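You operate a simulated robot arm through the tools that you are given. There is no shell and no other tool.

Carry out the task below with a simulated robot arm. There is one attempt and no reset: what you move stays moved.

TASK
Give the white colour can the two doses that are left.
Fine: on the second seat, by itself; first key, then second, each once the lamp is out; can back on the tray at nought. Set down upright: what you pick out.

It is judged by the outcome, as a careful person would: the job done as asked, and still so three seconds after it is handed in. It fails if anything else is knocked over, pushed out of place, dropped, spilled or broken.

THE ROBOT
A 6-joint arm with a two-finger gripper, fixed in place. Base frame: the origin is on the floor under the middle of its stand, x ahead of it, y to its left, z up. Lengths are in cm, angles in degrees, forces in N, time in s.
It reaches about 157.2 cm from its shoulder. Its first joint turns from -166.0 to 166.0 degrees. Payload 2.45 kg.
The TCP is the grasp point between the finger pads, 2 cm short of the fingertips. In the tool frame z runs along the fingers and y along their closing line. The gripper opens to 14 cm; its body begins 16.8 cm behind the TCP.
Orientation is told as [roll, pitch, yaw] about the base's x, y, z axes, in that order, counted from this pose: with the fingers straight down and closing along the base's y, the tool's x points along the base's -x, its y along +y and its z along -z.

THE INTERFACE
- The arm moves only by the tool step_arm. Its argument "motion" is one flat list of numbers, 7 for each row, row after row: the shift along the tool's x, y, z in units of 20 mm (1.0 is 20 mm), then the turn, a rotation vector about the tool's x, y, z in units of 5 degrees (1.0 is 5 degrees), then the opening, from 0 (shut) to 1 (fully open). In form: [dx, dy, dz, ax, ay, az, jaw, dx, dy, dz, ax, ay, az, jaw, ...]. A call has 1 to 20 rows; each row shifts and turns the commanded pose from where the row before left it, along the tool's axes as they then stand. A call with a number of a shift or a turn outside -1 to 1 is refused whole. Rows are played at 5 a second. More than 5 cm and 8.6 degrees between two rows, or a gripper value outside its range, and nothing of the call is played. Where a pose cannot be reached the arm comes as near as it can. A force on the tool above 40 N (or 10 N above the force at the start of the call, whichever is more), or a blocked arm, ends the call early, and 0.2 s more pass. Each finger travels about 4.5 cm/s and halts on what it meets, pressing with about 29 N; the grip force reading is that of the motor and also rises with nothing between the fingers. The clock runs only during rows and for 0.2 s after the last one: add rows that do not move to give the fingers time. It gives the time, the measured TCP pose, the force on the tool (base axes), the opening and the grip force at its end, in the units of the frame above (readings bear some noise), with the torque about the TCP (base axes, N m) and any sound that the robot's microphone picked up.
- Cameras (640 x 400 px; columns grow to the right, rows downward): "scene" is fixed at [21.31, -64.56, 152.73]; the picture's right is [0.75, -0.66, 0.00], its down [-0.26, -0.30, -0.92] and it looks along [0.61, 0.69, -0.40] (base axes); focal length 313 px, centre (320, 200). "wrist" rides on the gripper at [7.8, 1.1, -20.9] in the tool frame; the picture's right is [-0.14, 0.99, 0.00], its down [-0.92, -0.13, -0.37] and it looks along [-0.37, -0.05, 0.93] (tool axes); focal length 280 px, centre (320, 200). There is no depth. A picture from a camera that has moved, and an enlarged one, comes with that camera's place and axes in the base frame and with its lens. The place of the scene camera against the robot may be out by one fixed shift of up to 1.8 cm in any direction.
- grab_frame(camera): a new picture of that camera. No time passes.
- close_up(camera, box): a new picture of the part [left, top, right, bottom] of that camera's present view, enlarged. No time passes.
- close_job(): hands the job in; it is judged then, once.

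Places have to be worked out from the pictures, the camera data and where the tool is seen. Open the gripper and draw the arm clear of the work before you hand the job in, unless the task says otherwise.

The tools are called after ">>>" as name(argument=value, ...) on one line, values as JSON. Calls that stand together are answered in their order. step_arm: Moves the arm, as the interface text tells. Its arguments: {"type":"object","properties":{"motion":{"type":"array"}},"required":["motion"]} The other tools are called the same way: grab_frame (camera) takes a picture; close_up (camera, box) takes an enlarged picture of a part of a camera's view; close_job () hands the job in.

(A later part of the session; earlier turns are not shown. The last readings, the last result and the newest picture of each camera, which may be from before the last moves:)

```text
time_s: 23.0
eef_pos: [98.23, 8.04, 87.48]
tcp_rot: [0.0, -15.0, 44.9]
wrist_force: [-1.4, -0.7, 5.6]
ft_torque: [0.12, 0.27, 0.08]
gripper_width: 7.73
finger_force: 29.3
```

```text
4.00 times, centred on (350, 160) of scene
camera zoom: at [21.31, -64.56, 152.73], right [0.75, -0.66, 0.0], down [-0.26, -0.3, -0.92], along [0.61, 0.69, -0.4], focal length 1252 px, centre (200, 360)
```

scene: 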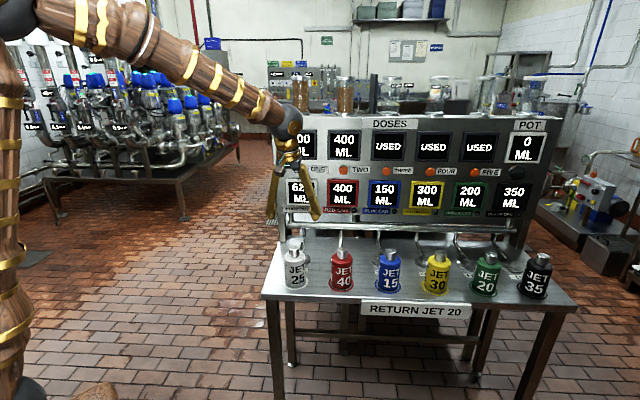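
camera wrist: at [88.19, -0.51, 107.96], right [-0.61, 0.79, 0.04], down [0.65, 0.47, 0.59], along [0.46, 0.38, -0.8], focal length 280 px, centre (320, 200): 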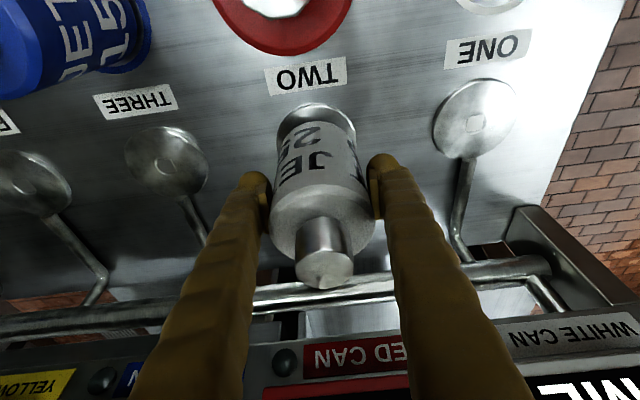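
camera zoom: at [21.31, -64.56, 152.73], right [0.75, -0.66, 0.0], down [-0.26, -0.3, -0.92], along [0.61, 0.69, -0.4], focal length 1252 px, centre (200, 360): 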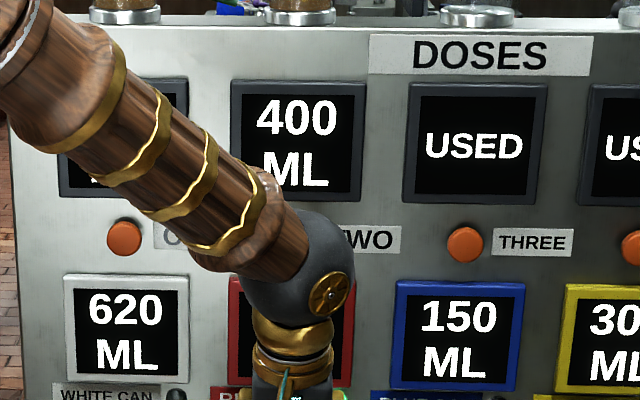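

The force changed from −3 to +5.6 N, so the can rests on the disc. It sits about 0.3–0.4 cm toward the panel from centre, so I lift it a hair, shift it back 0.35 cm and set it down again.

>>> step_arm(motion=[-0.058, 0, -0.217, 0, 0, 0, 0, 0.085, 0, -0.022, 0, 0, 0, 0, 0.085, 0, -0.022, 0, 0, 0, 0, 0.029, 0, 0.108, 0, 0, 0, 0, 0.023, 0, 0.085, 0, 0, 0, 0, 0, 0, 0, 0, 0, 0, 0])

>>> close_up(camera="wrist", box=[250, 60, 390, 200])

```text
time_s: 24.4
eef_pos: [97.88, 7.86, 87.45]
tcp_rot: [0.0, -15.0, 45.0]
wrist_force: [-1.5, -1.0, 3.7]
ft_torque: [0.1, 0.26, 0.02]
gripper_width: 7.75
finger_force: 28.5
```

```text
2.86 times, centred on (320, 130) of wrist
camera zoom: at [87.99, -0.72, 105.63], right [-0.61, 0.79, 0.04], down [0.65, 0.47, 0.59], along [0.46, 0.38, -0.8], focal length 801 px, centre (320, 400)
```

zoom: 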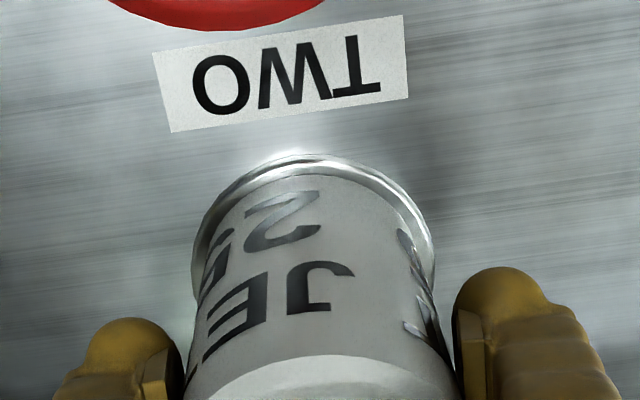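

Now the can is well centred on the disc. I open the fingers to release it.

>>> step_arm(motion=[0, 0, 0, 0, 0, 0, 0.6, 0, 0, 0, 0, 0, 0, 0.7, 0, 0, 0, 0, 0, 0, 0.8, 0, 0, 0, 0, 0, 0, 0.8, 0, 0, 0, 0, 0, 0, 0.8, 0, 0, 0, 0, 0, 0, 0.8])

>>> grab_frame(camera="wrist")

>>> grab_frame(camera="scene")

```text
time_s: 25.8
eef_pos: [97.9, 7.69, 87.31]
tcp_rot: [0.0, -15.0, 45.0]
wrist_force: [0.0, -0.4, 0.2]
ft_torque: [0.0, 0.0, -0.01]
gripper_width: 11.2
finger_force: 0.1
```

```text
taken
camera wrist: at [87.99, -0.72, 105.59], right [-0.61, 0.79, 0.04], down [0.65, 0.47, 0.59], along [0.46, 0.38, -0.8], focal length 280 px, centre (320, 200)
```

wrist: 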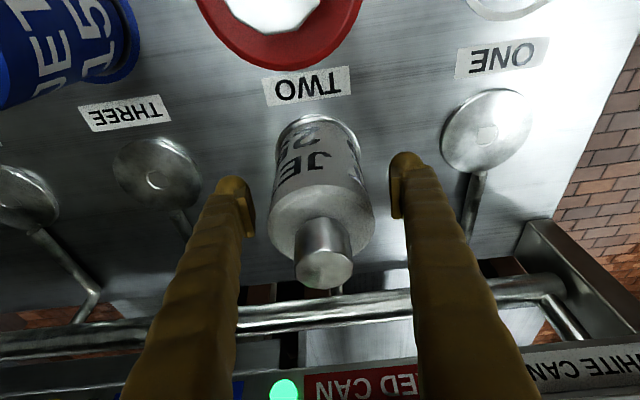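

```text
taken
```

scene: 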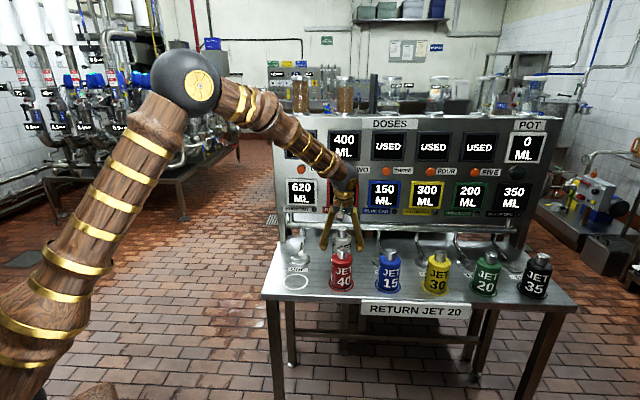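

The can stands upright on seat TWO, and the little lamp in column TWO has lit green. I raise the open gripper straight up clear of the can, then look at the panel.

>>> step_arm(motion=[-0.226, 0, -0.845, 0, 0, 0, 0.8, -0.226, 0, -0.845, 0, 0, 0, 0.8, -0.226, 0, -0.845, 0, 0, 0, 0.8, -0.226, 0, -0.845, 0, 0, 0, 0.8, -0.226, 0, -0.845, 0, 0, 0, 0.8, -0.226, 0, -0.845, 0, 0, 0, 0.8, -0.226, 0, -0.845, 0, 0, 0, 0.8, -0.226, 0, -0.845, 0, 0, 0, 0.8])

>>> grab_frame(camera="wrist")

>>> close_up(camera="scene", box=[260, 110, 580, 310])

```text
time_s: 27.6
eef_pos: [97.7, 7.77, 101.35]
tcp_rot: [-0.1, -15.0, 45.0]
wrist_force: [-0.2, -0.2, 0.1]
ft_torque: [-0.01, 0.03, 0.0]
gripper_width: 11.21
finger_force: 0.1
```

```text
taken
camera wrist: at [87.95, -0.72, 119.62], right [-0.61, 0.79, 0.04], down [0.65, 0.47, 0.59], along [0.46, 0.38, -0.8], focal length 280 px, centre (320, 200)
```

wrist: 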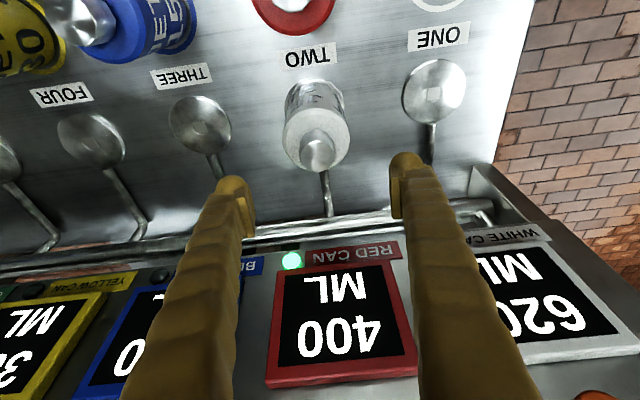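

```text
2.00 times, centred on (420, 210) of scene
camera zoom: at [21.31, -64.56, 152.73], right [0.75, -0.66, 0.0], down [-0.26, -0.3, -0.92], along [0.61, 0.69, -0.4], focal length 626 px, centre (120, 180)
```

zoom: 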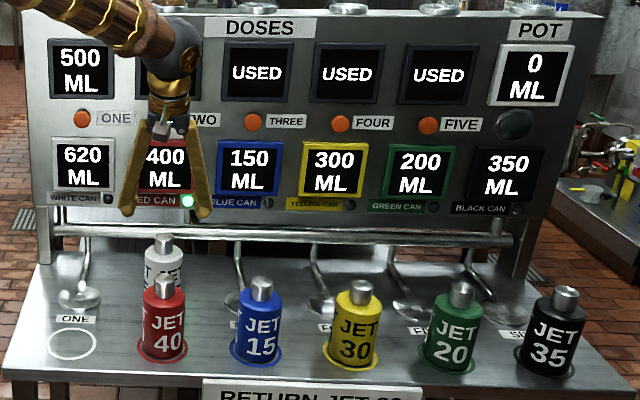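

The can is standing on seat TWO and the column-TWO lamp is green, while the big lamp under POT is dark. I back away and turn the tool toward the panel with the fingers shut, then check whether the green lamp stays lit.

>>> step_arm(motion=[0.604, 0, -0.967, 0, 0, 0, 0.8, 0.604, 0, -0.967, 0, 0, 0, 0.8, 0.604, 0, -0.967, 0, 0, 0, 0.8, 0.604, 0, -0.967, 0, 0, 0, 0.8, 0.604, 0, -0.967, 0, 0, 0, 0.5, 0.604, 0, -0.967, 0, 0, 0, 0, 0.604, 0, -0.967, 0, 0, 0, 0, 0.604, 0, -0.967, 0, 0, 0, 0, 0.604, 0, -0.967, 0, 0, 0, 0, 0, 0, 0, 0, -1, 0, 0, 0, 0, 0, 0, -1, 0, 0, 0, 0, 0, 0, -1, 0, 0, 0, 0, 0, 0, -1, 0, 0, 0, 0, 0, 0, -1, 0, 0, 0, 0, 0, 0, -1, 0, 0, 0, 0, 0, 0, -1, 0, 0, 0, 0, 0, 0, -1, 0, 0, 0, 0, 0, 0, -1, 0, 0, 0, 0, 0, 0, -1, 0, 0, 0, 0, 0, 0, -1, 0, 0])

>>> grab_frame(camera="wrist")

>>> grab_frame(camera="scene")

```text
time_s: 31.8
eef_pos: [87.3, -3.03, 115.28]
tcp_rot: [-0.1, -70.2, 45.1]
wrist_force: [-0.5, 0.5, 0.3]
ft_torque: [-0.03, 0.01, -0.04]
gripper_width: 0.0
finger_force: 29.1
```

```text
taken
camera wrist: at [70.75, -17.98, 115.2], right [-0.67, 0.73, 0.13], down [0.07, -0.11, 0.99], along [0.74, 0.67, 0.03], focal length 280 px, centre (320, 200)
```

wrist: 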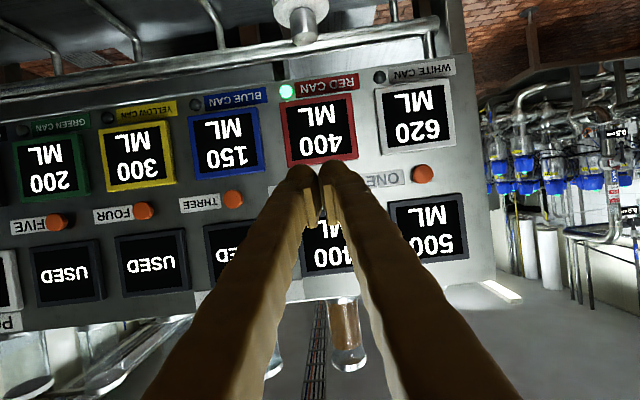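

```text
taken
```

scene: 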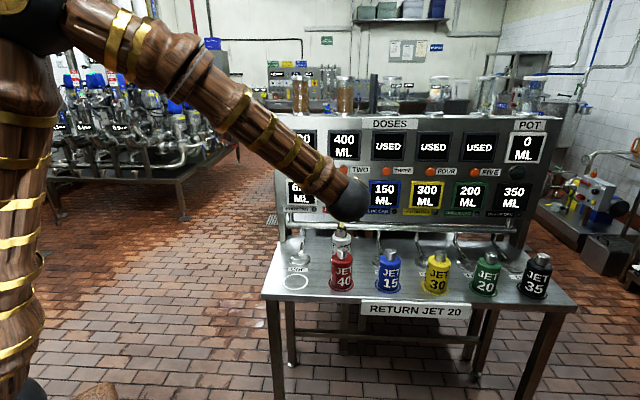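

The green lamp is still lit and the panel is unchanged: POT 0 and the big lamp dark. Key ONE re-measures at (94.3, 27.3, 114.8). I finish the tilt to 80°, slide along to key ONE and approach to a safe distance.

>>> step_arm(motion=[0, 0, 0, 0, -1, 0, 0, 0, 0, 0, 0, -1, 0, 0, 0, 0.917, 0, 0, 0, 0, 0, 0, 0.917, 0, 0, 0, 0, 0, 0, 0.917, 0, 0, 0, 0, 0, 0, 0.917, 0, 0, 0, 0, 0, 0, 0.917, 0, 0, 0, 0, 0, 0, 0.917, 0, 0, 0, 0, 0, 0, 0.917, 0, 0, 0, 0, 0, 0, 0.917, 0, 0, 0, 0, 0, 0, 0.917, 0, 0, 0, 0, 0, -0.156, 0, 0.886, 0, 0, 0, 0, -0.156, 0, 0.886, 0, 0, 0, 0, -0.156, 0, 0.886, 0, 0, 0, 0, -0.156, 0, 0.886, 0, 0, 0, 0, -0.156, 0, 0.886, 0, 0, 0, 0, -0.156, 0, 0.886, 0, 0, 0, 0, -0.156, 0, 0.886, 0, 0, 0, 0, -0.156, 0, 0.886, 0, 0, 0, 0, -0.156, 0, 0.886, 0, 0, 0, 0])

>>> grab_frame(camera="wrist")

>>> grab_frame(camera="scene")

```text
time_s: 36.0
eef_pos: [86.95, 20.02, 115.27]
tcp_rot: [-0.2, -80.0, 45.1]
wrist_force: [0.5, -1.0, -0.9]
ft_torque: [-0.01, -0.01, 0.02]
gripper_width: 0.0
finger_force: 29.4
```

```text
taken
camera wrist: at [70.78, 5.31, 111.26], right [-0.68, 0.72, 0.14], down [-0.05, -0.23, 0.97], along [0.73, 0.66, 0.2], focal length 280 px, centre (320, 200)
```

wrist: 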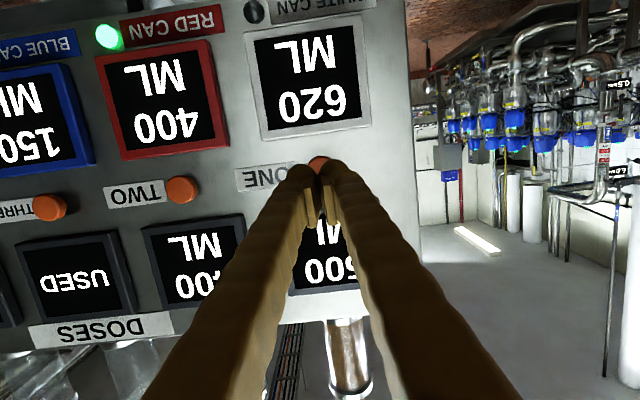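

```text
taken
```

scene: 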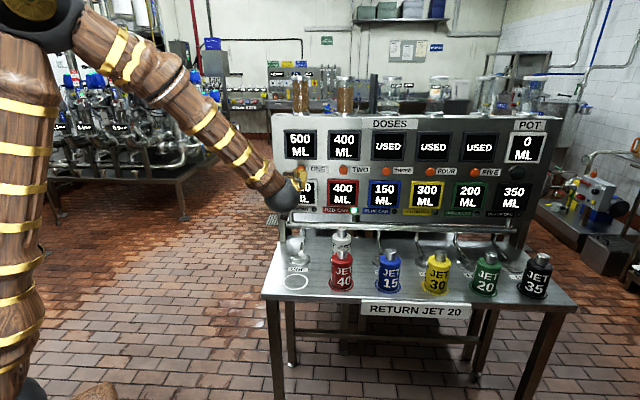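

The green seat lamp has stayed on for over ten seconds, so it seems to mark an occupied seat. I check the big lamp under POT and key ONE's position behind the fingertips.

>>> close_up(camera="scene", box=[460, 110, 560, 220])

>>> close_up(camera="scene", box=[270, 110, 370, 280])

>>> close_up(camera="wrist", box=[230, 120, 410, 233])

```text
3.64 times, centred on (510, 165) of scene
camera zoom: at [21.31, -64.56, 152.73], right [0.75, -0.66, 0.0], down [-0.26, -0.3, -0.92], along [0.61, 0.69, -0.4], focal length 1138 px, centre (-371, 327)
```

zoom: 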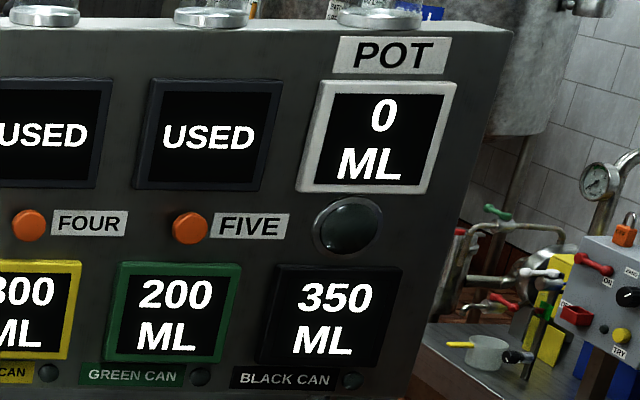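

```text
2.35 times, centred on (320, 195) of scene
camera zoom: at [21.31, -64.56, 152.73], right [0.75, -0.66, 0.0], down [-0.26, -0.3, -0.92], along [0.61, 0.69, -0.4], focal length 736 px, centre (320, 212)
```

zoom: 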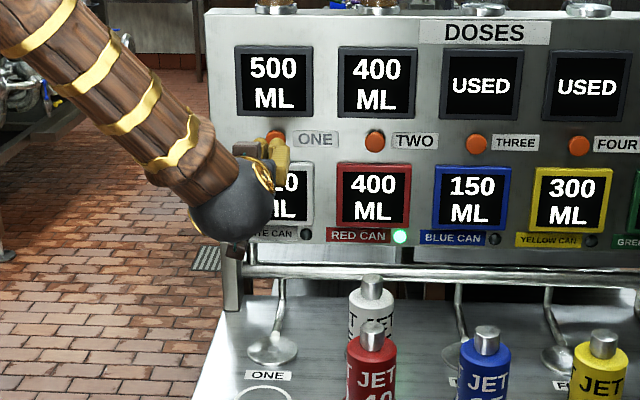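

```text
3.54 times, centred on (320, 176) of wrist
camera zoom: at [70.78, 5.31, 111.26], right [-0.68, 0.72, 0.14], down [-0.05, -0.23, 0.97], along [0.73, 0.66, 0.2], focal length 992 px, centre (320, 283)
```

zoom: 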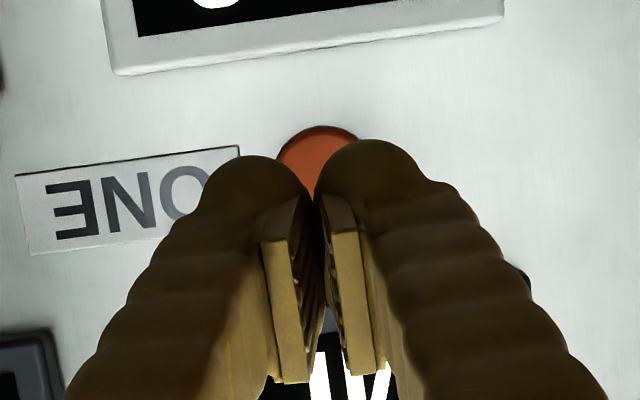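

The big lamp is dark, POT is at 0, and only the white can is seated. Key ONE is right behind the fingertips, roughly 0.4 cm lower. I close most of the distance with that correction.

>>> step_arm(motion=[-0.074, -0.02, 0.647, 0, 0, 0, 0, -0.074, -0.02, 0.647, 0, 0, 0, 0, -0.074, -0.02, 0.647, 0, 0, 0, 0, -0.074, -0.02, 0.647, 0, 0, 0, 0, -0.074, -0.02, 0.647, 0, 0, 0, 0, 0, 0, 0, 0, 0, 0, 0])

>>> close_up(camera="wrist", box=[230, 120, 410, 233])

>>> close_up(camera="scene", box=[270, 130, 370, 230])

```text
time_s: 37.4
eef_pos: [91.73, 24.65, 114.87]
tcp_rot: [-0.2, -80.0, 45.2]
wrist_force: [-0.3, 0.2, 0.5]
ft_torque: [0.01, 0.0, 0.02]
gripper_width: 0.0
finger_force: 28.8
```

```text
3.54 times, centred on (320, 176) of wrist
camera zoom: at [75.51, 9.82, 110.9], right [-0.68, 0.72, 0.14], down [-0.05, -0.23, 0.97], along [0.73, 0.66, 0.2], focal length 992 px, centre (320, 283)
```

zoom: 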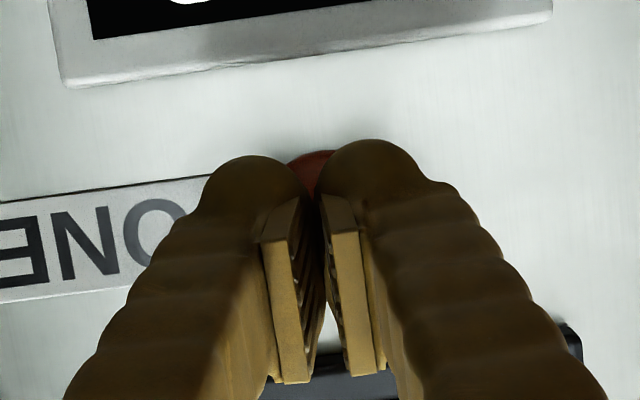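

```text
4.00 times, centred on (320, 180) of scene
camera zoom: at [21.31, -64.56, 152.73], right [0.75, -0.66, 0.0], down [-0.26, -0.3, -0.92], along [0.61, 0.69, -0.4], focal length 1252 px, centre (320, 280)
```

zoom: 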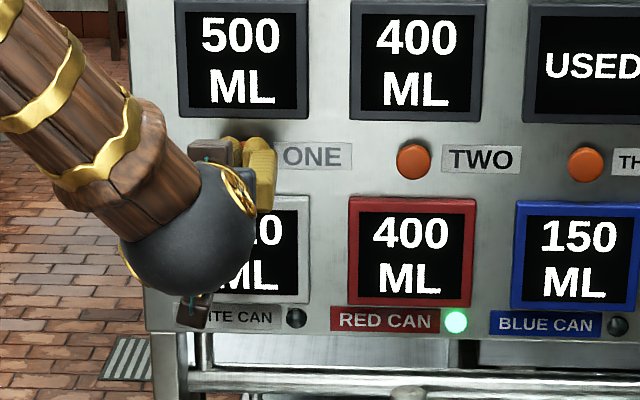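

The tips are about 1.5 cm short of the key face and centred on it. I advance slowly to make contact.

>>> step_arm(motion=[-0.026, 0, 0.148, 0, 0, 0, 0, -0.026, 0, 0.148, 0, 0, 0, 0, -0.026, 0, 0.148, 0, 0, 0, 0, -0.026, 0, 0.148, 0, 0, 0, 0, -0.026, 0, 0.148, 0, 0, 0, 0])

>>> close_up(camera="scene", box=[270, 110, 570, 230])

```text
time_s: 38.6
eef_pos: [92.76, 25.7, 114.83]
tcp_rot: [0.0, -80.0, 45.0]
wrist_force: [-4.4, -3.1, 0.5]
ft_torque: [-0.01, -0.04, 0.07]
gripper_width: 0.59
finger_force: 29.3
heard: click
```

```text
2.13 times, centred on (420, 170) of scene
camera zoom: at [21.31, -64.56, 152.73], right [0.75, -0.66, 0.0], down [-0.26, -0.3, -0.92], along [0.61, 0.69, -0.4], focal length 668 px, centre (107, 264)
```

zoom: 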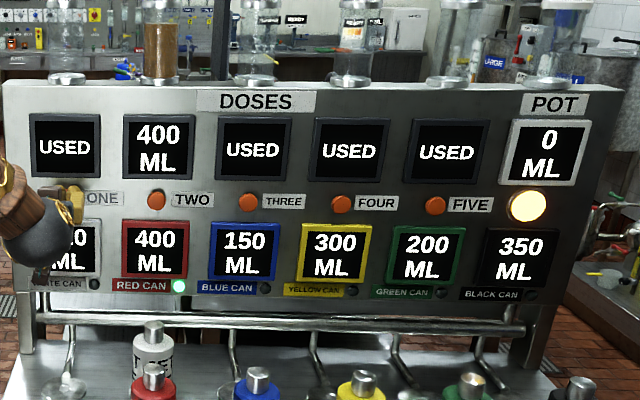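

A click was heard, dose ONE now shows USED, and the big lamp is lit amber, so that is the lamp to wait for. I draw the fingertips back from the key.

>>> step_arm(motion=[0.087, 0, -0.492, 0, 0, 0, 0, 0.087, 0, -0.492, 0, 0, 0, 0, 0.087, 0, -0.492, 0, 0, 0, 0, 0.087, 0, -0.492, 0, 0, 0, 0, 0.087, 0, -0.492, 0, 0, 0, 0, 0.087, 0, -0.492, 0, 0, 0, 0])

>>> close_up(camera="scene", box=[270, 110, 570, 230])

>>> grab_frame(camera="wrist")

```text
time_s: 40.0
eef_pos: [88.59, 21.49, 114.94]
tcp_rot: [-0.2, -80.0, 45.1]
wrist_force: [-0.9, -0.6, -0.2]
ft_torque: [0.02, 0.01, 0.0]
gripper_width: 0.01
finger_force: 29.2
```

```text
2.13 times, centred on (420, 170) of scene
camera zoom: at [21.31, -64.56, 152.73], right [0.75, -0.66, 0.0], down [-0.26, -0.3, -0.92], along [0.61, 0.69, -0.4], focal length 668 px, centre (107, 264)
```

zoom: 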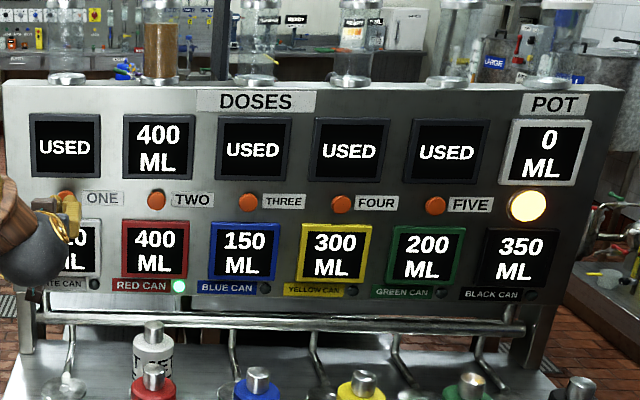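

```text
taken
camera wrist: at [72.35, 6.64, 110.95], right [-0.68, 0.72, 0.14], down [-0.05, -0.23, 0.97], along [0.73, 0.66, 0.2], focal length 280 px, centre (320, 200)
```

wrist: 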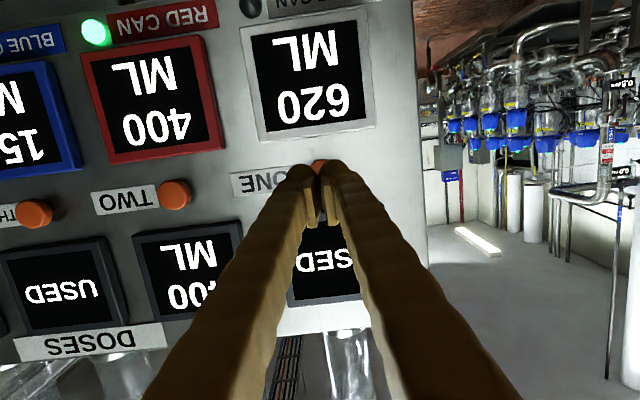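

Dose ONE has left its vessel and the lamp is still on. While it runs, I move sideways at a safe distance to stand in front of key TWO, without touching anything.

>>> step_arm(motion=[0, -0.914, 0, 0, 0, 0, 0, 0, -0.914, 0, 0, 0, 0, 0, 0, -0.914, 0, 0, 0, 0, 0, 0, -0.914, 0, 0, 0, 0, 0, 0, -0.914, 0, 0, 0, 0, 0, 0, -0.914, 0, 0, 0, 0, 0, 0, -0.914, 0, 0, 0, 0, 0, 0, -0.914, 0, 0, 0, 0, 0, 0, -0.914, 0, 0, 0, 0, 0])

>>> close_up(camera="scene", box=[270, 110, 570, 230])

>>> grab_frame(camera="wrist")

```text
time_s: 42.0
eef_pos: [100.22, 9.78, 114.95]
tcp_rot: [-0.1, -79.9, 45.0]
wrist_force: [-0.4, 0.6, -0.2]
ft_torque: [-0.01, 0.03, -0.01]
gripper_width: 0.0
finger_force: 29.1
```

```text
2.13 times, centred on (420, 170) of scene
camera zoom: at [21.31, -64.56, 152.73], right [0.75, -0.66, 0.0], down [-0.26, -0.3, -0.92], along [0.61, 0.69, -0.4], focal length 668 px, centre (107, 264)
```

zoom: 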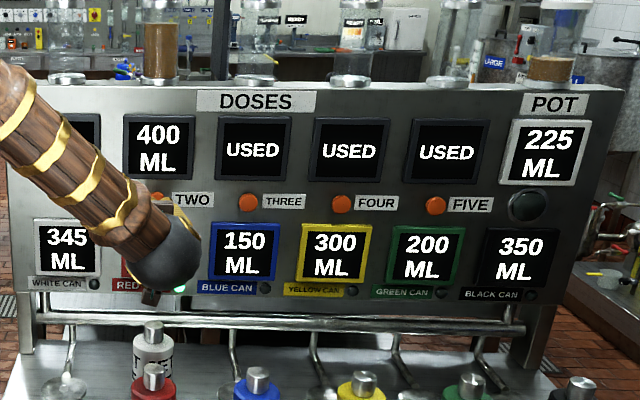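

```text
taken
camera wrist: at [84.08, -5.01, 110.9], right [-0.68, 0.72, 0.14], down [-0.05, -0.23, 0.97], along [0.73, 0.66, 0.2], focal length 280 px, centre (320, 200)
```

wrist: 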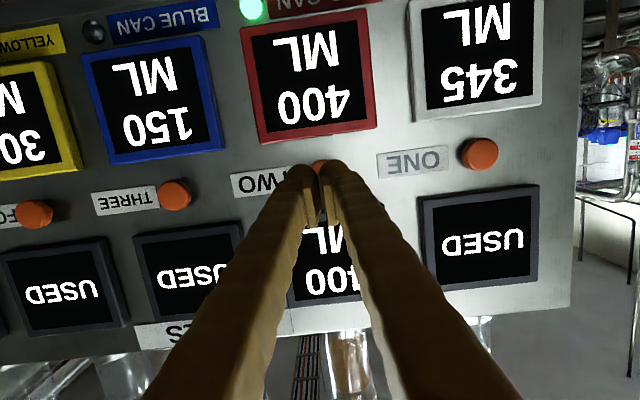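

The lamp has gone out. POT reads 225 and the white screen has fallen from 620 to 345. I wait briefly without moving to see whether the numbers are still changing.

>>> step_arm(motion=[0, 0, 0, 0, 0, 0, 0])

>>> close_up(camera="scene", box=[270, 60, 570, 230])

```text
time_s: 42.4
eef_pos: [100.39, 9.82, 114.92]
tcp_rot: [0.0, -80.0, 45.1]
wrist_force: [-0.1, 0.5, 0.5]
ft_torque: [0.02, 0.04, -0.03]
gripper_width: 0.02
finger_force: 29.4
```

```text
2.13 times, centred on (420, 145) of scene
camera zoom: at [21.31, -64.56, 152.73], right [0.75, -0.66, 0.0], down [-0.26, -0.3, -0.92], along [0.61, 0.69, -0.4], focal length 668 px, centre (107, 317)
```

zoom: 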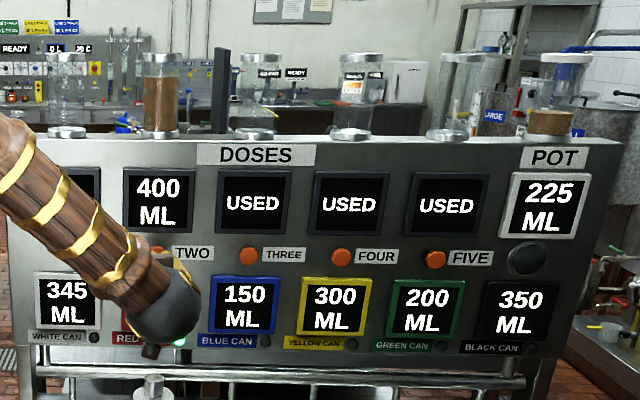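

The readings hold steady: the white screen counts down what it still wants (620 − 275 = 345), POT is at 225, and the lamp is out. The fingertips are in line with key TWO, so I press it the same way.

>>> step_arm(motion=[-0.09, 0, 0.537, 0, 0, 0, 0, -0.09, 0, 0.537, 0, 0, 0, 0, -0.09, 0, 0.537, 0, 0, 0, 0, -0.09, 0, 0.537, 0, 0, 0, 0, 0, 0, 0, 0, 0, 0, 0])

>>> close_up(camera="wrist", box=[230, 120, 410, 233])

>>> close_up(camera="scene", box=[270, 110, 570, 310])

```text
time_s: 43.6
eef_pos: [103.26, 12.86, 114.91]
tcp_rot: [0.1, -80.0, 45.0]
wrist_force: [0.6, -0.6, 0.1]
ft_torque: [0.0, 0.0, 0.01]
gripper_width: 0.01
finger_force: 29.4
```

```text
3.54 times, centred on (320, 176) of wrist
camera zoom: at [87.05, -1.89, 110.89], right [-0.68, 0.72, 0.14], down [-0.05, -0.23, 0.97], along [0.73, 0.66, 0.2], focal length 992 px, centre (320, 283)
```

zoom: 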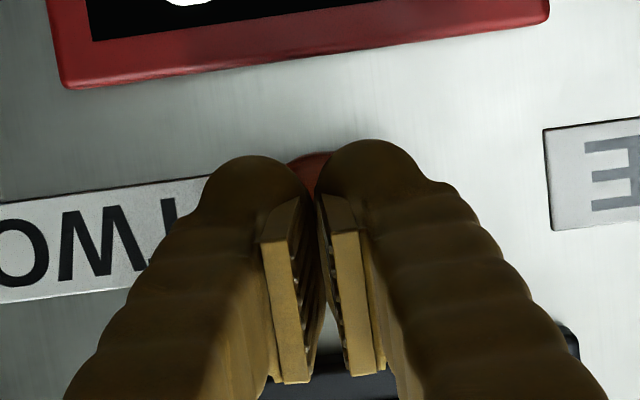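

```text
2.00 times, centred on (420, 210) of scene
camera zoom: at [21.31, -64.56, 152.73], right [0.75, -0.66, 0.0], down [-0.26, -0.3, -0.92], along [0.61, 0.69, -0.4], focal length 626 px, centre (120, 180)
```

zoom: 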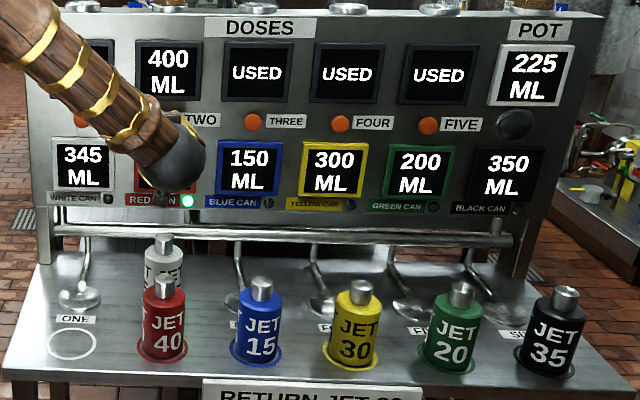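

Alignment matches the key ONE press exactly, the lamp is dark, and the readings are steady. I press key TWO slowly.

>>> step_arm(motion=[-0.026, 0, 0.148, 0, 0, 0, 0, -0.026, 0, 0.148, 0, 0, 0, 0, -0.026, 0, 0.148, 0, 0, 0, 0, -0.026, 0, 0.148, 0, 0, 0, 0, -0.026, 0, 0.148, 0, 0, 0, 0])

>>> close_up(camera="scene", box=[270, 110, 570, 230])

```text
time_s: 44.8
eef_pos: [104.32, 14.04, 114.82]
tcp_rot: [-0.1, -80.1, 45.1]
wrist_force: [-1.7, -2.0, 1.6]
ft_torque: [0.08, -0.06, 0.01]
gripper_width: 0.61
finger_force: 29.2
heard: click
```

```text
2.13 times, centred on (420, 170) of scene
camera zoom: at [21.31, -64.56, 152.73], right [0.75, -0.66, 0.0], down [-0.26, -0.3, -0.92], along [0.61, 0.69, -0.4], focal length 668 px, centre (107, 264)
```

zoom: 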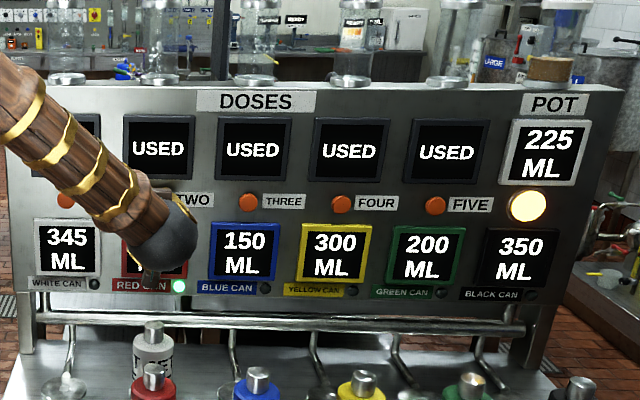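

Click: dose TWO is USED and the lamp is on. I draw straight back from the key and wait for the lamp.

>>> step_arm(motion=[0.087, 0, -0.492, 0, 0, 0, 0, 0.087, 0, -0.492, 0, 0, 0, 0, 0.087, 0, -0.492, 0, 0, 0, 0, 0.13, 0, -0.738, 0, 0, 0, 0, 0.13, 0, -0.738, 0, 0, 0, 0, 0.13, 0, -0.738, 0, 0, 0, 0, 0.13, 0, -0.738, 0, 0, 0, 0, 0.13, 0, -0.738, 0, 0, 0, 0, 0.13, 0, -0.738, 0, 0, 0, 0, 0.13, 0, -0.738, 0, 0, 0, 0, 0.13, 0, -0.738, 0, 0, 0, 0, 0.13, 0, -0.738, 0, 0, 0, 0, 0.13, 0, -0.738, 0, 0, 0, 0, 0.13, 0, -0.738, 0, 0, 0, 0])

>>> close_up(camera="scene", box=[270, 110, 570, 230])

>>> grab_frame(camera="wrist")

```text
time_s: 47.8
eef_pos: [90.59, 0.14, 114.85]
tcp_rot: [-0.1, -80.0, 45.1]
wrist_force: [-0.5, -0.5, 0.6]
ft_torque: [-0.02, -0.04, 0.01]
gripper_width: 0.0
finger_force: 29.2
```

```text
2.13 times, centred on (420, 170) of scene
camera zoom: at [21.31, -64.56, 152.73], right [0.75, -0.66, 0.0], down [-0.26, -0.3, -0.92], along [0.61, 0.69, -0.4], focal length 668 px, centre (107, 264)
```

zoom: 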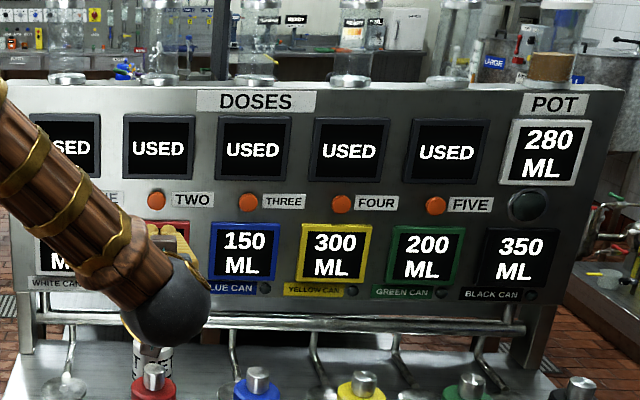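

```text
taken
camera wrist: at [74.35, -14.68, 110.89], right [-0.68, 0.72, 0.14], down [-0.05, -0.23, 0.97], along [0.73, 0.66, 0.2], focal length 280 px, centre (320, 200)
```

wrist: 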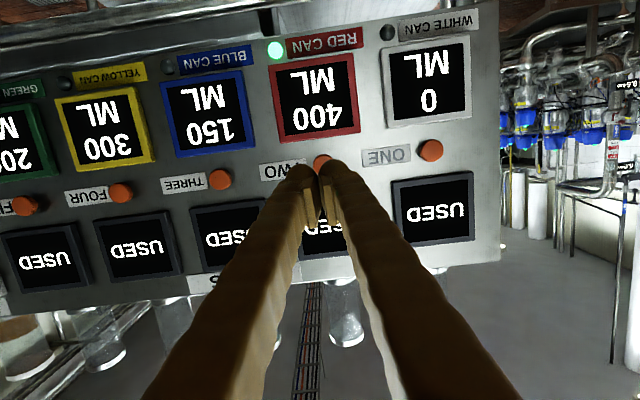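

The lamp is out again and the white screen reads 0, so both doses went to the white can. I turn the tool back to the 15° tilt with the fingers opening, ready to fetch the can.

>>> step_arm(motion=[0, 0, 0, 0, 1, 0, 0, 0, 0, 0, 0, 1, 0, 0, 0, 0, 0, 0, 1, 0, 0, 0, 0, 0, 0, 1, 0, 0, 0, 0, 0, 0, 1, 0, 0, 0, 0, 0, 0, 1, 0, 0, 0, 0, 0, 0, 1, 0, 0, 0, 0, 0, 0, 1, 0, 0, 0, 0, 0, 0, 1, 0, 0.4, 0, 0, 0, 0, 1, 0, 0.6, 0, 0, 0, 0, 1, 0, 0.8, 0, 0, 0, 0, 1, 0, 0.8, 0, 0, 0, 0, 1, 0, 0.8, 0, 0, 0, 0, 0, 0, 0.8, 0, 0, 0, 0, 0, 0, 0.8])

>>> grab_frame(camera="wrist")

>>> grab_frame(camera="scene")

```text
time_s: 51.0
eef_pos: [90.57, 0.24, 114.92]
tcp_rot: [0.0, -15.0, 44.9]
wrist_force: [0.4, 0.1, -0.6]
ft_torque: [0.02, 0.01, 0.0]
gripper_width: 11.2
finger_force: 0.1
```

```text
taken
camera wrist: at [80.7, -8.29, 133.16], right [-0.61, 0.79, 0.04], down [0.65, 0.47, 0.59], along [0.46, 0.38, -0.8], focal length 280 px, centre (320, 200)
```

wrist: 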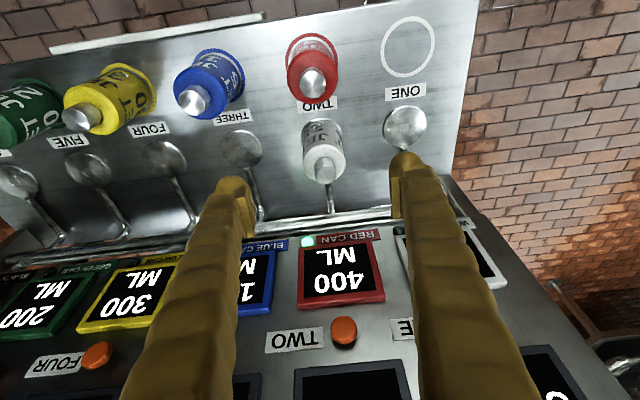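

```text
taken
```

scene: 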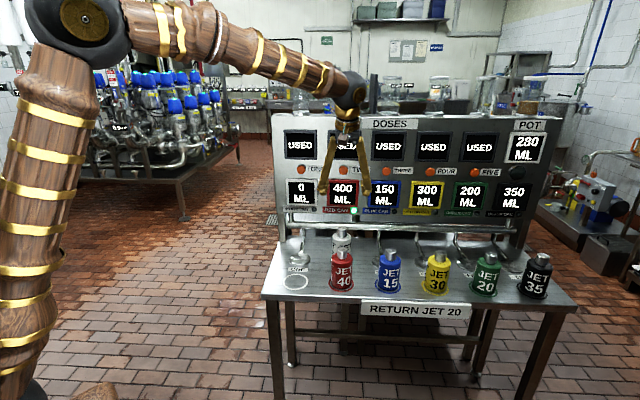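

The numbers are steady: white 0, POT 280, lamp out. I move to just above the can on seat TWO with the fingers open.

>>> step_arm(motion=[-0.369, 0.008, 0.8755, 0, 0, 0, 0.8, -0.369, 0.008, 0.8755, 0, 0, 0, 0.8, -0.369, 0.008, 0.8755, 0, 0, 0, 0.8, -0.369, 0.008, 0.8755, 0, 0, 0, 0.8, -0.369, 0.008, 0.8755, 0, 0, 0, 0.8, -0.369, 0.008, 0.8755, 0, 0, 0, 0.8, -0.369, 0.008, 0.8755, 0, 0, 0, 0.8, -0.369, 0.008, 0.8755, 0, 0, 0, 0.8, -0.369, 0.008, 0.8755, 0, 0, 0, 0.8, 0, 0, 0, 0, 0, 0, 0.8])

>>> grab_frame(camera="wrist")

```text
time_s: 53.2
eef_pos: [97.97, 7.81, 101.31]
tcp_rot: [0.0, -14.9, 45.0]
wrist_force: [0.6, 0.1, 0.3]
ft_torque: [0.0, -0.01, 0.01]
gripper_width: 11.2
finger_force: 0.1
```

```text
taken
camera wrist: at [88.04, -0.69, 119.59], right [-0.61, 0.79, 0.04], down [0.65, 0.47, 0.59], along [0.46, 0.38, -0.8], focal length 280 px, centre (320, 200)
```

wrist: 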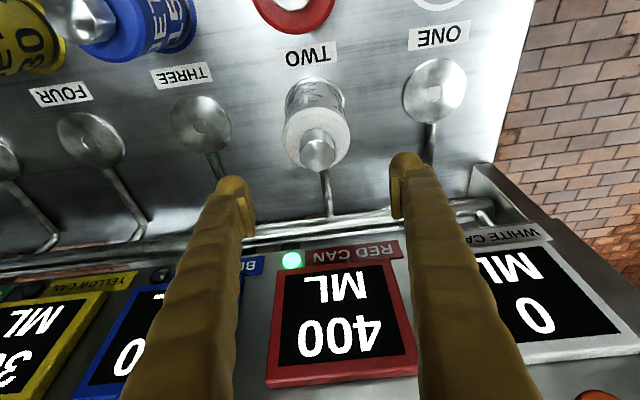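

The view matches the one from when I left the can. I descend straight around it to the same grip height.

>>> step_arm(motion=[0.225, 0, 0.839, 0, 0, 0, 0.8, 0.225, 0, 0.839, 0, 0, 0, 0.8, 0.225, 0, 0.839, 0, 0, 0, 0.8, 0.225, 0, 0.839, 0, 0, 0, 0.8, 0.225, 0, 0.839, 0, 0, 0, 0.8, 0.225, 0, 0.839, 0, 0, 0, 0.8, 0.225, 0, 0.839, 0, 0, 0, 0.8, 0.225, 0, 0.839, 0, 0, 0, 0.8, 0, 0, 0, 0, 0, 0, 0.8])

>>> grab_frame(camera="wrist")

```text
time_s: 55.2
eef_pos: [97.94, 7.69, 87.37]
tcp_rot: [0.1, -15.0, 45.0]
wrist_force: [-0.9, 0.2, -0.2]
ft_torque: [-0.02, 0.01, -0.02]
gripper_width: 11.19
finger_force: 0.0
```

```text
taken
camera wrist: at [87.99, -0.72, 105.73], right [-0.61, 0.79, 0.04], down [0.65, 0.47, 0.59], along [0.46, 0.38, -0.8], focal length 280 px, centre (320, 200)
```

wrist: 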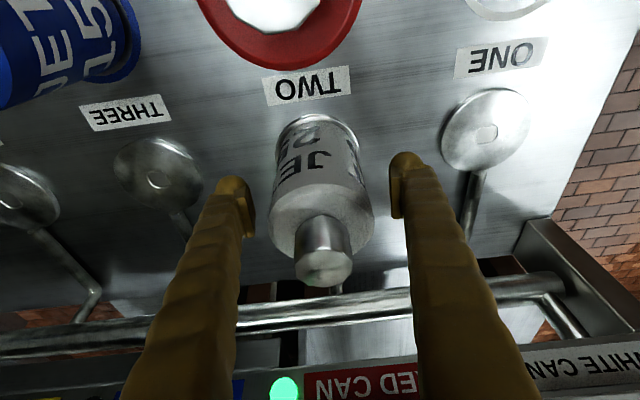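

The can is centred between the fingers again. I close and let the grip settle.

>>> step_arm(motion=[0, 0, 0, 0, 0, 0, 0.6, 0, 0, 0, 0, 0, 0, 0.5, 0, 0, 0, 0, 0, 0, 0, 0, 0, 0, 0, 0, 0, 0, 0, 0, 0, 0, 0, 0, 0, 0, 0, 0, 0, 0, 0, 0, 0, 0, 0, 0, 0, 0, 0])

```text
time_s: 56.8
eef_pos: [97.84, 7.74, 87.48]
tcp_rot: [0.0, -15.1, 45.0]
wrist_force: [3.9, -1.3, 1.3]
ft_torque: [0.06, 0.04, -0.02]
gripper_width: 7.76
finger_force: 29.4
```

Grip is firm at 7.76 cm. I lift gently and straight up off the seat.

>>> step_arm(motion=[-0.04, 0, -0.15, 0, 0, 0, 0, -0.08, 0, -0.3, 0, 0, 0, 0, -0.17, 0, -0.63, 0, 0, 0, 0, -0.18, 0, -0.68, 0, 0, 0, 0, -0.18, 0, -0.68, 0, 0, 0, 0, -0.18, 0, -0.68, 0, 0, 0, 0, -0.18, 0, -0.68, 0, 0, 0, 0, 0, 0, 0, 0, 0, 0, 0])

>>> grab_frame(camera="wrist")

>>> close_up(camera="scene", box=[260, 110, 420, 310])

```text
time_s: 58.6
eef_pos: [97.84, 7.79, 95.34]
tcp_rot: [0.0, -14.9, 45.0]
wrist_force: [-0.6, 0.0, -8.7]
ft_torque: [0.02, -0.04, -0.02]
gripper_width: 7.73
finger_force: 28.6
```

```text
taken
camera wrist: at [87.98, -0.75, 113.55], right [-0.61, 0.79, 0.04], down [0.65, 0.47, 0.59], along [0.46, 0.38, -0.8], focal length 280 px, centre (320, 200)
```

wrist: 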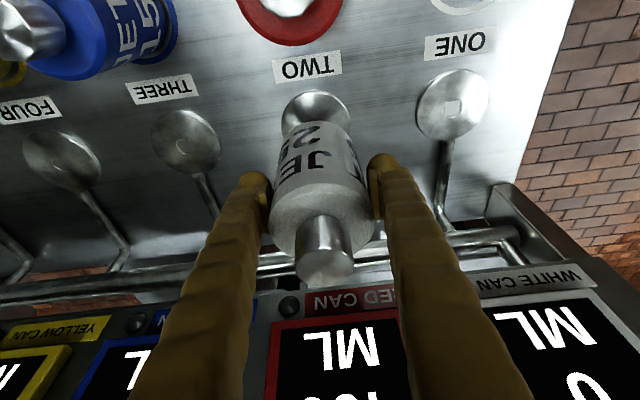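

```text
2.00 times, centred on (340, 210) of scene
camera zoom: at [21.31, -64.56, 152.73], right [0.75, -0.66, 0.0], down [-0.26, -0.3, -0.92], along [0.61, 0.69, -0.4], focal length 626 px, centre (280, 180)
```

zoom: 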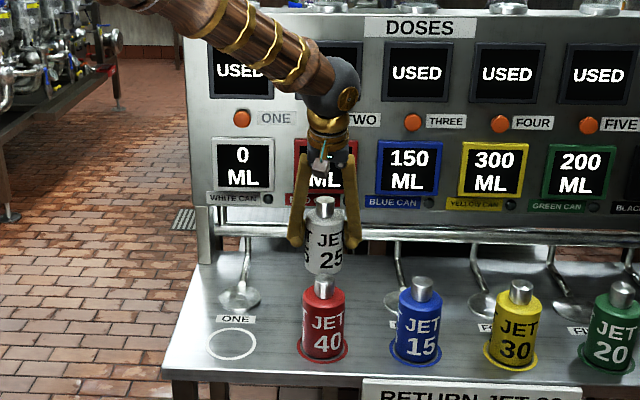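

The can is up, upright and heavier by about 6 N, the column-TWO lamp is out, and white still reads 0. I carry it back the same way to above its white ring.

>>> step_arm(motion=[0, 0.914, 0, 0, 0, 0, 0, 0, 0.914, 0, 0, 0, 0, 0, 0, 0.914, 0, 0, 0, 0, 0, 0, 0.914, 0, 0, 0, 0, 0, 0, 0.914, 0, 0, 0, 0, 0, 0, 0.914, 0, 0, 0, 0, 0, 0, 0.914, 0, 0, 0, 0, 0, 0, 0.914, 0, 0, 0, 0, 0, 0, 0.914, 0, 0, 0, 0, 0, 0.825, 0, -0.221, 0, 0, 0, 0, 0.825, 0, -0.221, 0, 0, 0, 0, 0.825, 0, -0.221, 0, 0, 0, 0, 0.825, 0, -0.221, 0, 0, 0, 0, 0.825, 0, -0.221, 0, 0, 0, 0, 0.825, 0, -0.221, 0, 0, 0, 0, 0.825, 0, -0.221, 0, 0, 0, 0, 0.825, 0, -0.221, 0, 0, 0, 0, 0, 0, 0, 0, 0, 0, 0])

>>> grab_frame(camera="wrist")

>>> close_up(camera="scene", box=[230, 110, 390, 310])

```text
time_s: 62.4
eef_pos: [76.65, 9.73, 95.4]
tcp_rot: [0.0, -15.0, 45.0]
wrist_force: [0.5, -0.7, -8.3]
ft_torque: [-0.01, 0.01, 0.0]
gripper_width: 7.73
finger_force: 29.2
```

```text
taken
camera wrist: at [66.73, 1.23, 113.6], right [-0.61, 0.79, 0.04], down [0.65, 0.47, 0.59], along [0.46, 0.38, -0.8], focal length 280 px, centre (320, 200)
```

wrist: 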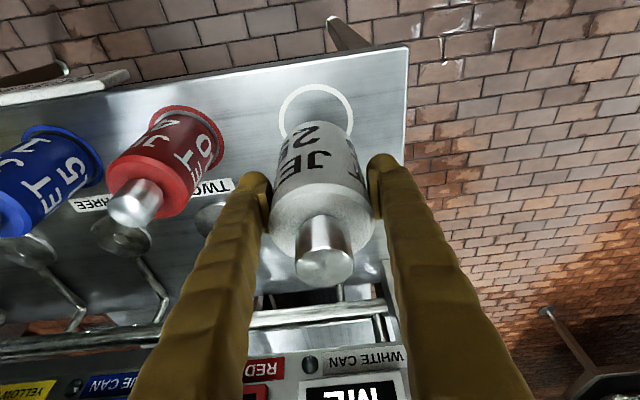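

```text
2.00 times, centred on (310, 210) of scene
camera zoom: at [21.31, -64.56, 152.73], right [0.75, -0.66, 0.0], down [-0.26, -0.3, -0.92], along [0.61, 0.69, -0.4], focal length 626 px, centre (340, 180)
```

zoom: 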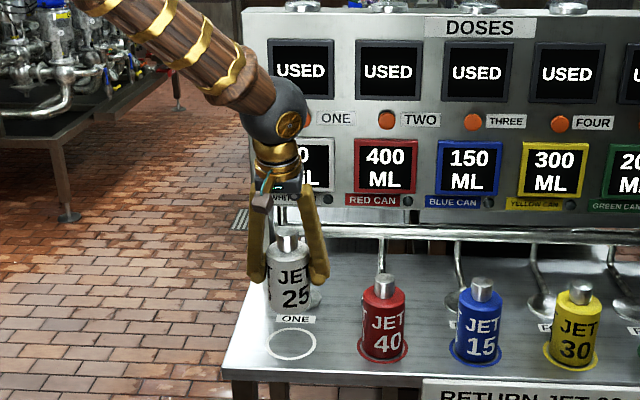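

The can is over its ring, at the same plan position where I first gripped it. I lower 7.6 cm, then go in small steps.

>>> step_arm(motion=[0.164, 0, 0.613, 0, 0, 0, 0, 0.164, 0, 0.613, 0, 0, 0, 0, 0.164, 0, 0.613, 0, 0, 0, 0, 0.164, 0, 0.613, 0, 0, 0, 0, 0.164, 0, 0.613, 0, 0, 0, 0, 0.164, 0, 0.613, 0, 0, 0, 0, 0, 0, 0, 0, 0, 0, 0])

>>> close_up(camera="wrist", box=[240, 60, 400, 200])

>>> close_up(camera="scene", box=[250, 210, 350, 310])

```text
time_s: 64.0
eef_pos: [76.54, 9.68, 87.74]
tcp_rot: [-0.1, -14.9, 45.2]
wrist_force: [0.1, -0.3, -9.0]
ft_torque: [-0.01, 0.02, 0.0]
gripper_width: 7.74
finger_force: 28.6
```

```text
2.86 times, centred on (320, 130) of wrist
camera zoom: at [66.68, 1.23, 105.92], right [-0.61, 0.79, 0.04], down [0.65, 0.47, 0.59], along [0.46, 0.38, -0.8], focal length 801 px, centre (320, 400)
```

zoom: 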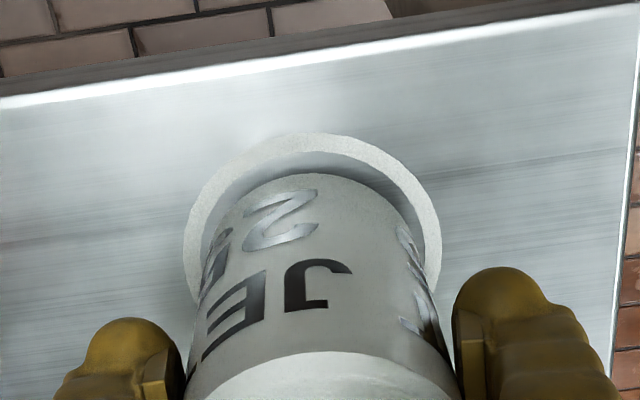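

```text
4.00 times, centred on (300, 260) of scene
camera zoom: at [21.31, -64.56, 152.73], right [0.75, -0.66, 0.0], down [-0.26, -0.3, -0.92], along [0.61, 0.69, -0.4], focal length 1252 px, centre (400, -40)
```

zoom: 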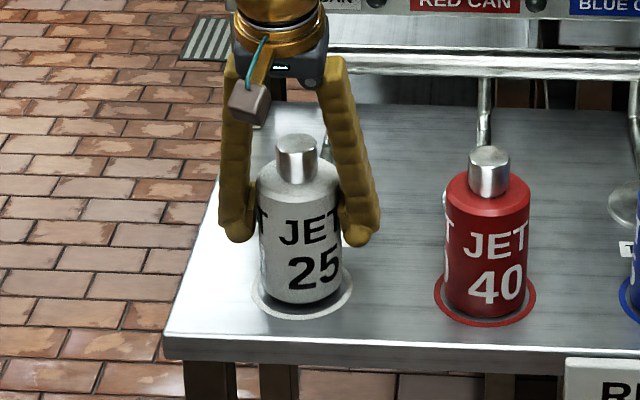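

The base is about 1 cm over the ring and centred. I continue in quarter-centimetre steps.

>>> step_arm(motion=[0.032, 0, 0.121, 0, 0, 0, 0, 0.032, 0, 0.121, 0, 0, 0, 0, 0.032, 0, 0.121, 0, 0, 0, 0, 0, 0, 0, 0, 0, 0, 0])

```text
time_s: 65.0
eef_pos: [76.65, 9.75, 86.9]
tcp_rot: [-0.1, -15.0, 45.0]
wrist_force: [-0.7, -0.1, -2.4]
ft_torque: [0.12, 0.2, 0.01]
gripper_width: 7.75
finger_force: 29.3
```

The force rose from −9 to −2.4 N, so the can is touching the table. One small step more to seat it fully.

>>> step_arm(motion=[0.013, 0, 0.048, 0, 0, 0, 0, 0, 0, 0, 0, 0, 0, 0])

>>> close_up(camera="wrist", box=[240, 60, 400, 200])

```text
time_s: 65.6
eef_pos: [76.55, 9.67, 86.92]
tcp_rot: [-0.2, -15.1, 45.0]
wrist_force: [-1.1, -2.4, 19.2]
ft_torque: [0.04, 0.28, -0.27]
gripper_width: 7.69
finger_force: 29.3
```

```text
2.86 times, centred on (320, 130) of wrist
camera zoom: at [66.7, 1.23, 105.14], right [-0.61, 0.79, 0.03], down [0.65, 0.47, 0.6], along [0.46, 0.38, -0.8], focal length 801 px, centre (320, 400)
```

zoom: 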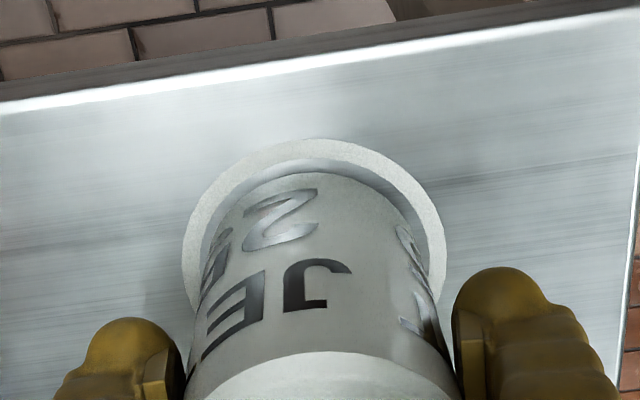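

The can is firmly down, pressed with about 19 N, and centred in its ring. I ease the push off slightly and open the fingers.

>>> step_arm(motion=[-0.008, 0, -0.03, 0, 0, 0, 0, 0, 0, 0, 0, 0, 0, 0.6, 0, 0, 0, 0, 0, 0, 0.7, 0, 0, 0, 0, 0, 0, 0.8, 0, 0, 0, 0, 0, 0, 0.8, 0, 0, 0, 0, 0, 0, 0.8, 0, 0, 0, 0, 0, 0, 0.8])

>>> grab_frame(camera="wrist")

>>> close_up(camera="scene", box=[250, 210, 350, 310])

```text
time_s: 67.2
eef_pos: [76.68, 9.61, 86.9]
tcp_rot: [0.0, -15.0, 45.1]
wrist_force: [0.1, 0.2, -0.2]
ft_torque: [0.03, 0.01, -0.04]
gripper_width: 11.2
finger_force: 0.1
```

```text
taken
camera wrist: at [66.68, 1.24, 105.16], right [-0.61, 0.79, 0.04], down [0.65, 0.47, 0.59], along [0.46, 0.38, -0.8], focal length 280 px, centre (320, 200)
```

wrist: 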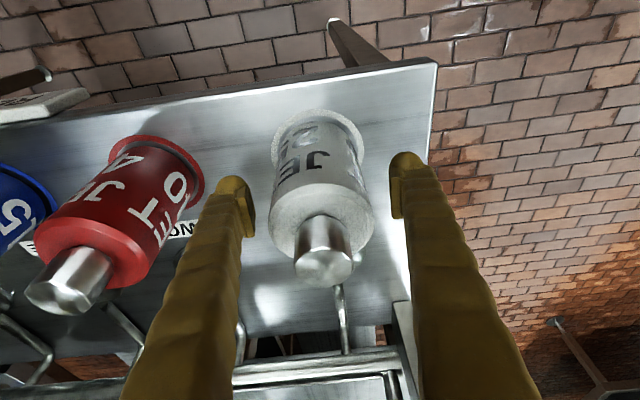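

```text
4.00 times, centred on (300, 260) of scene
camera zoom: at [21.31, -64.56, 152.73], right [0.75, -0.66, 0.0], down [-0.26, -0.3, -0.92], along [0.61, 0.69, -0.4], focal length 1252 px, centre (400, -40)
```

zoom: 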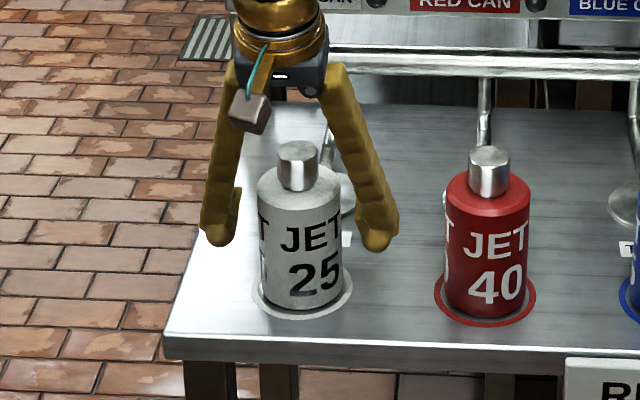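

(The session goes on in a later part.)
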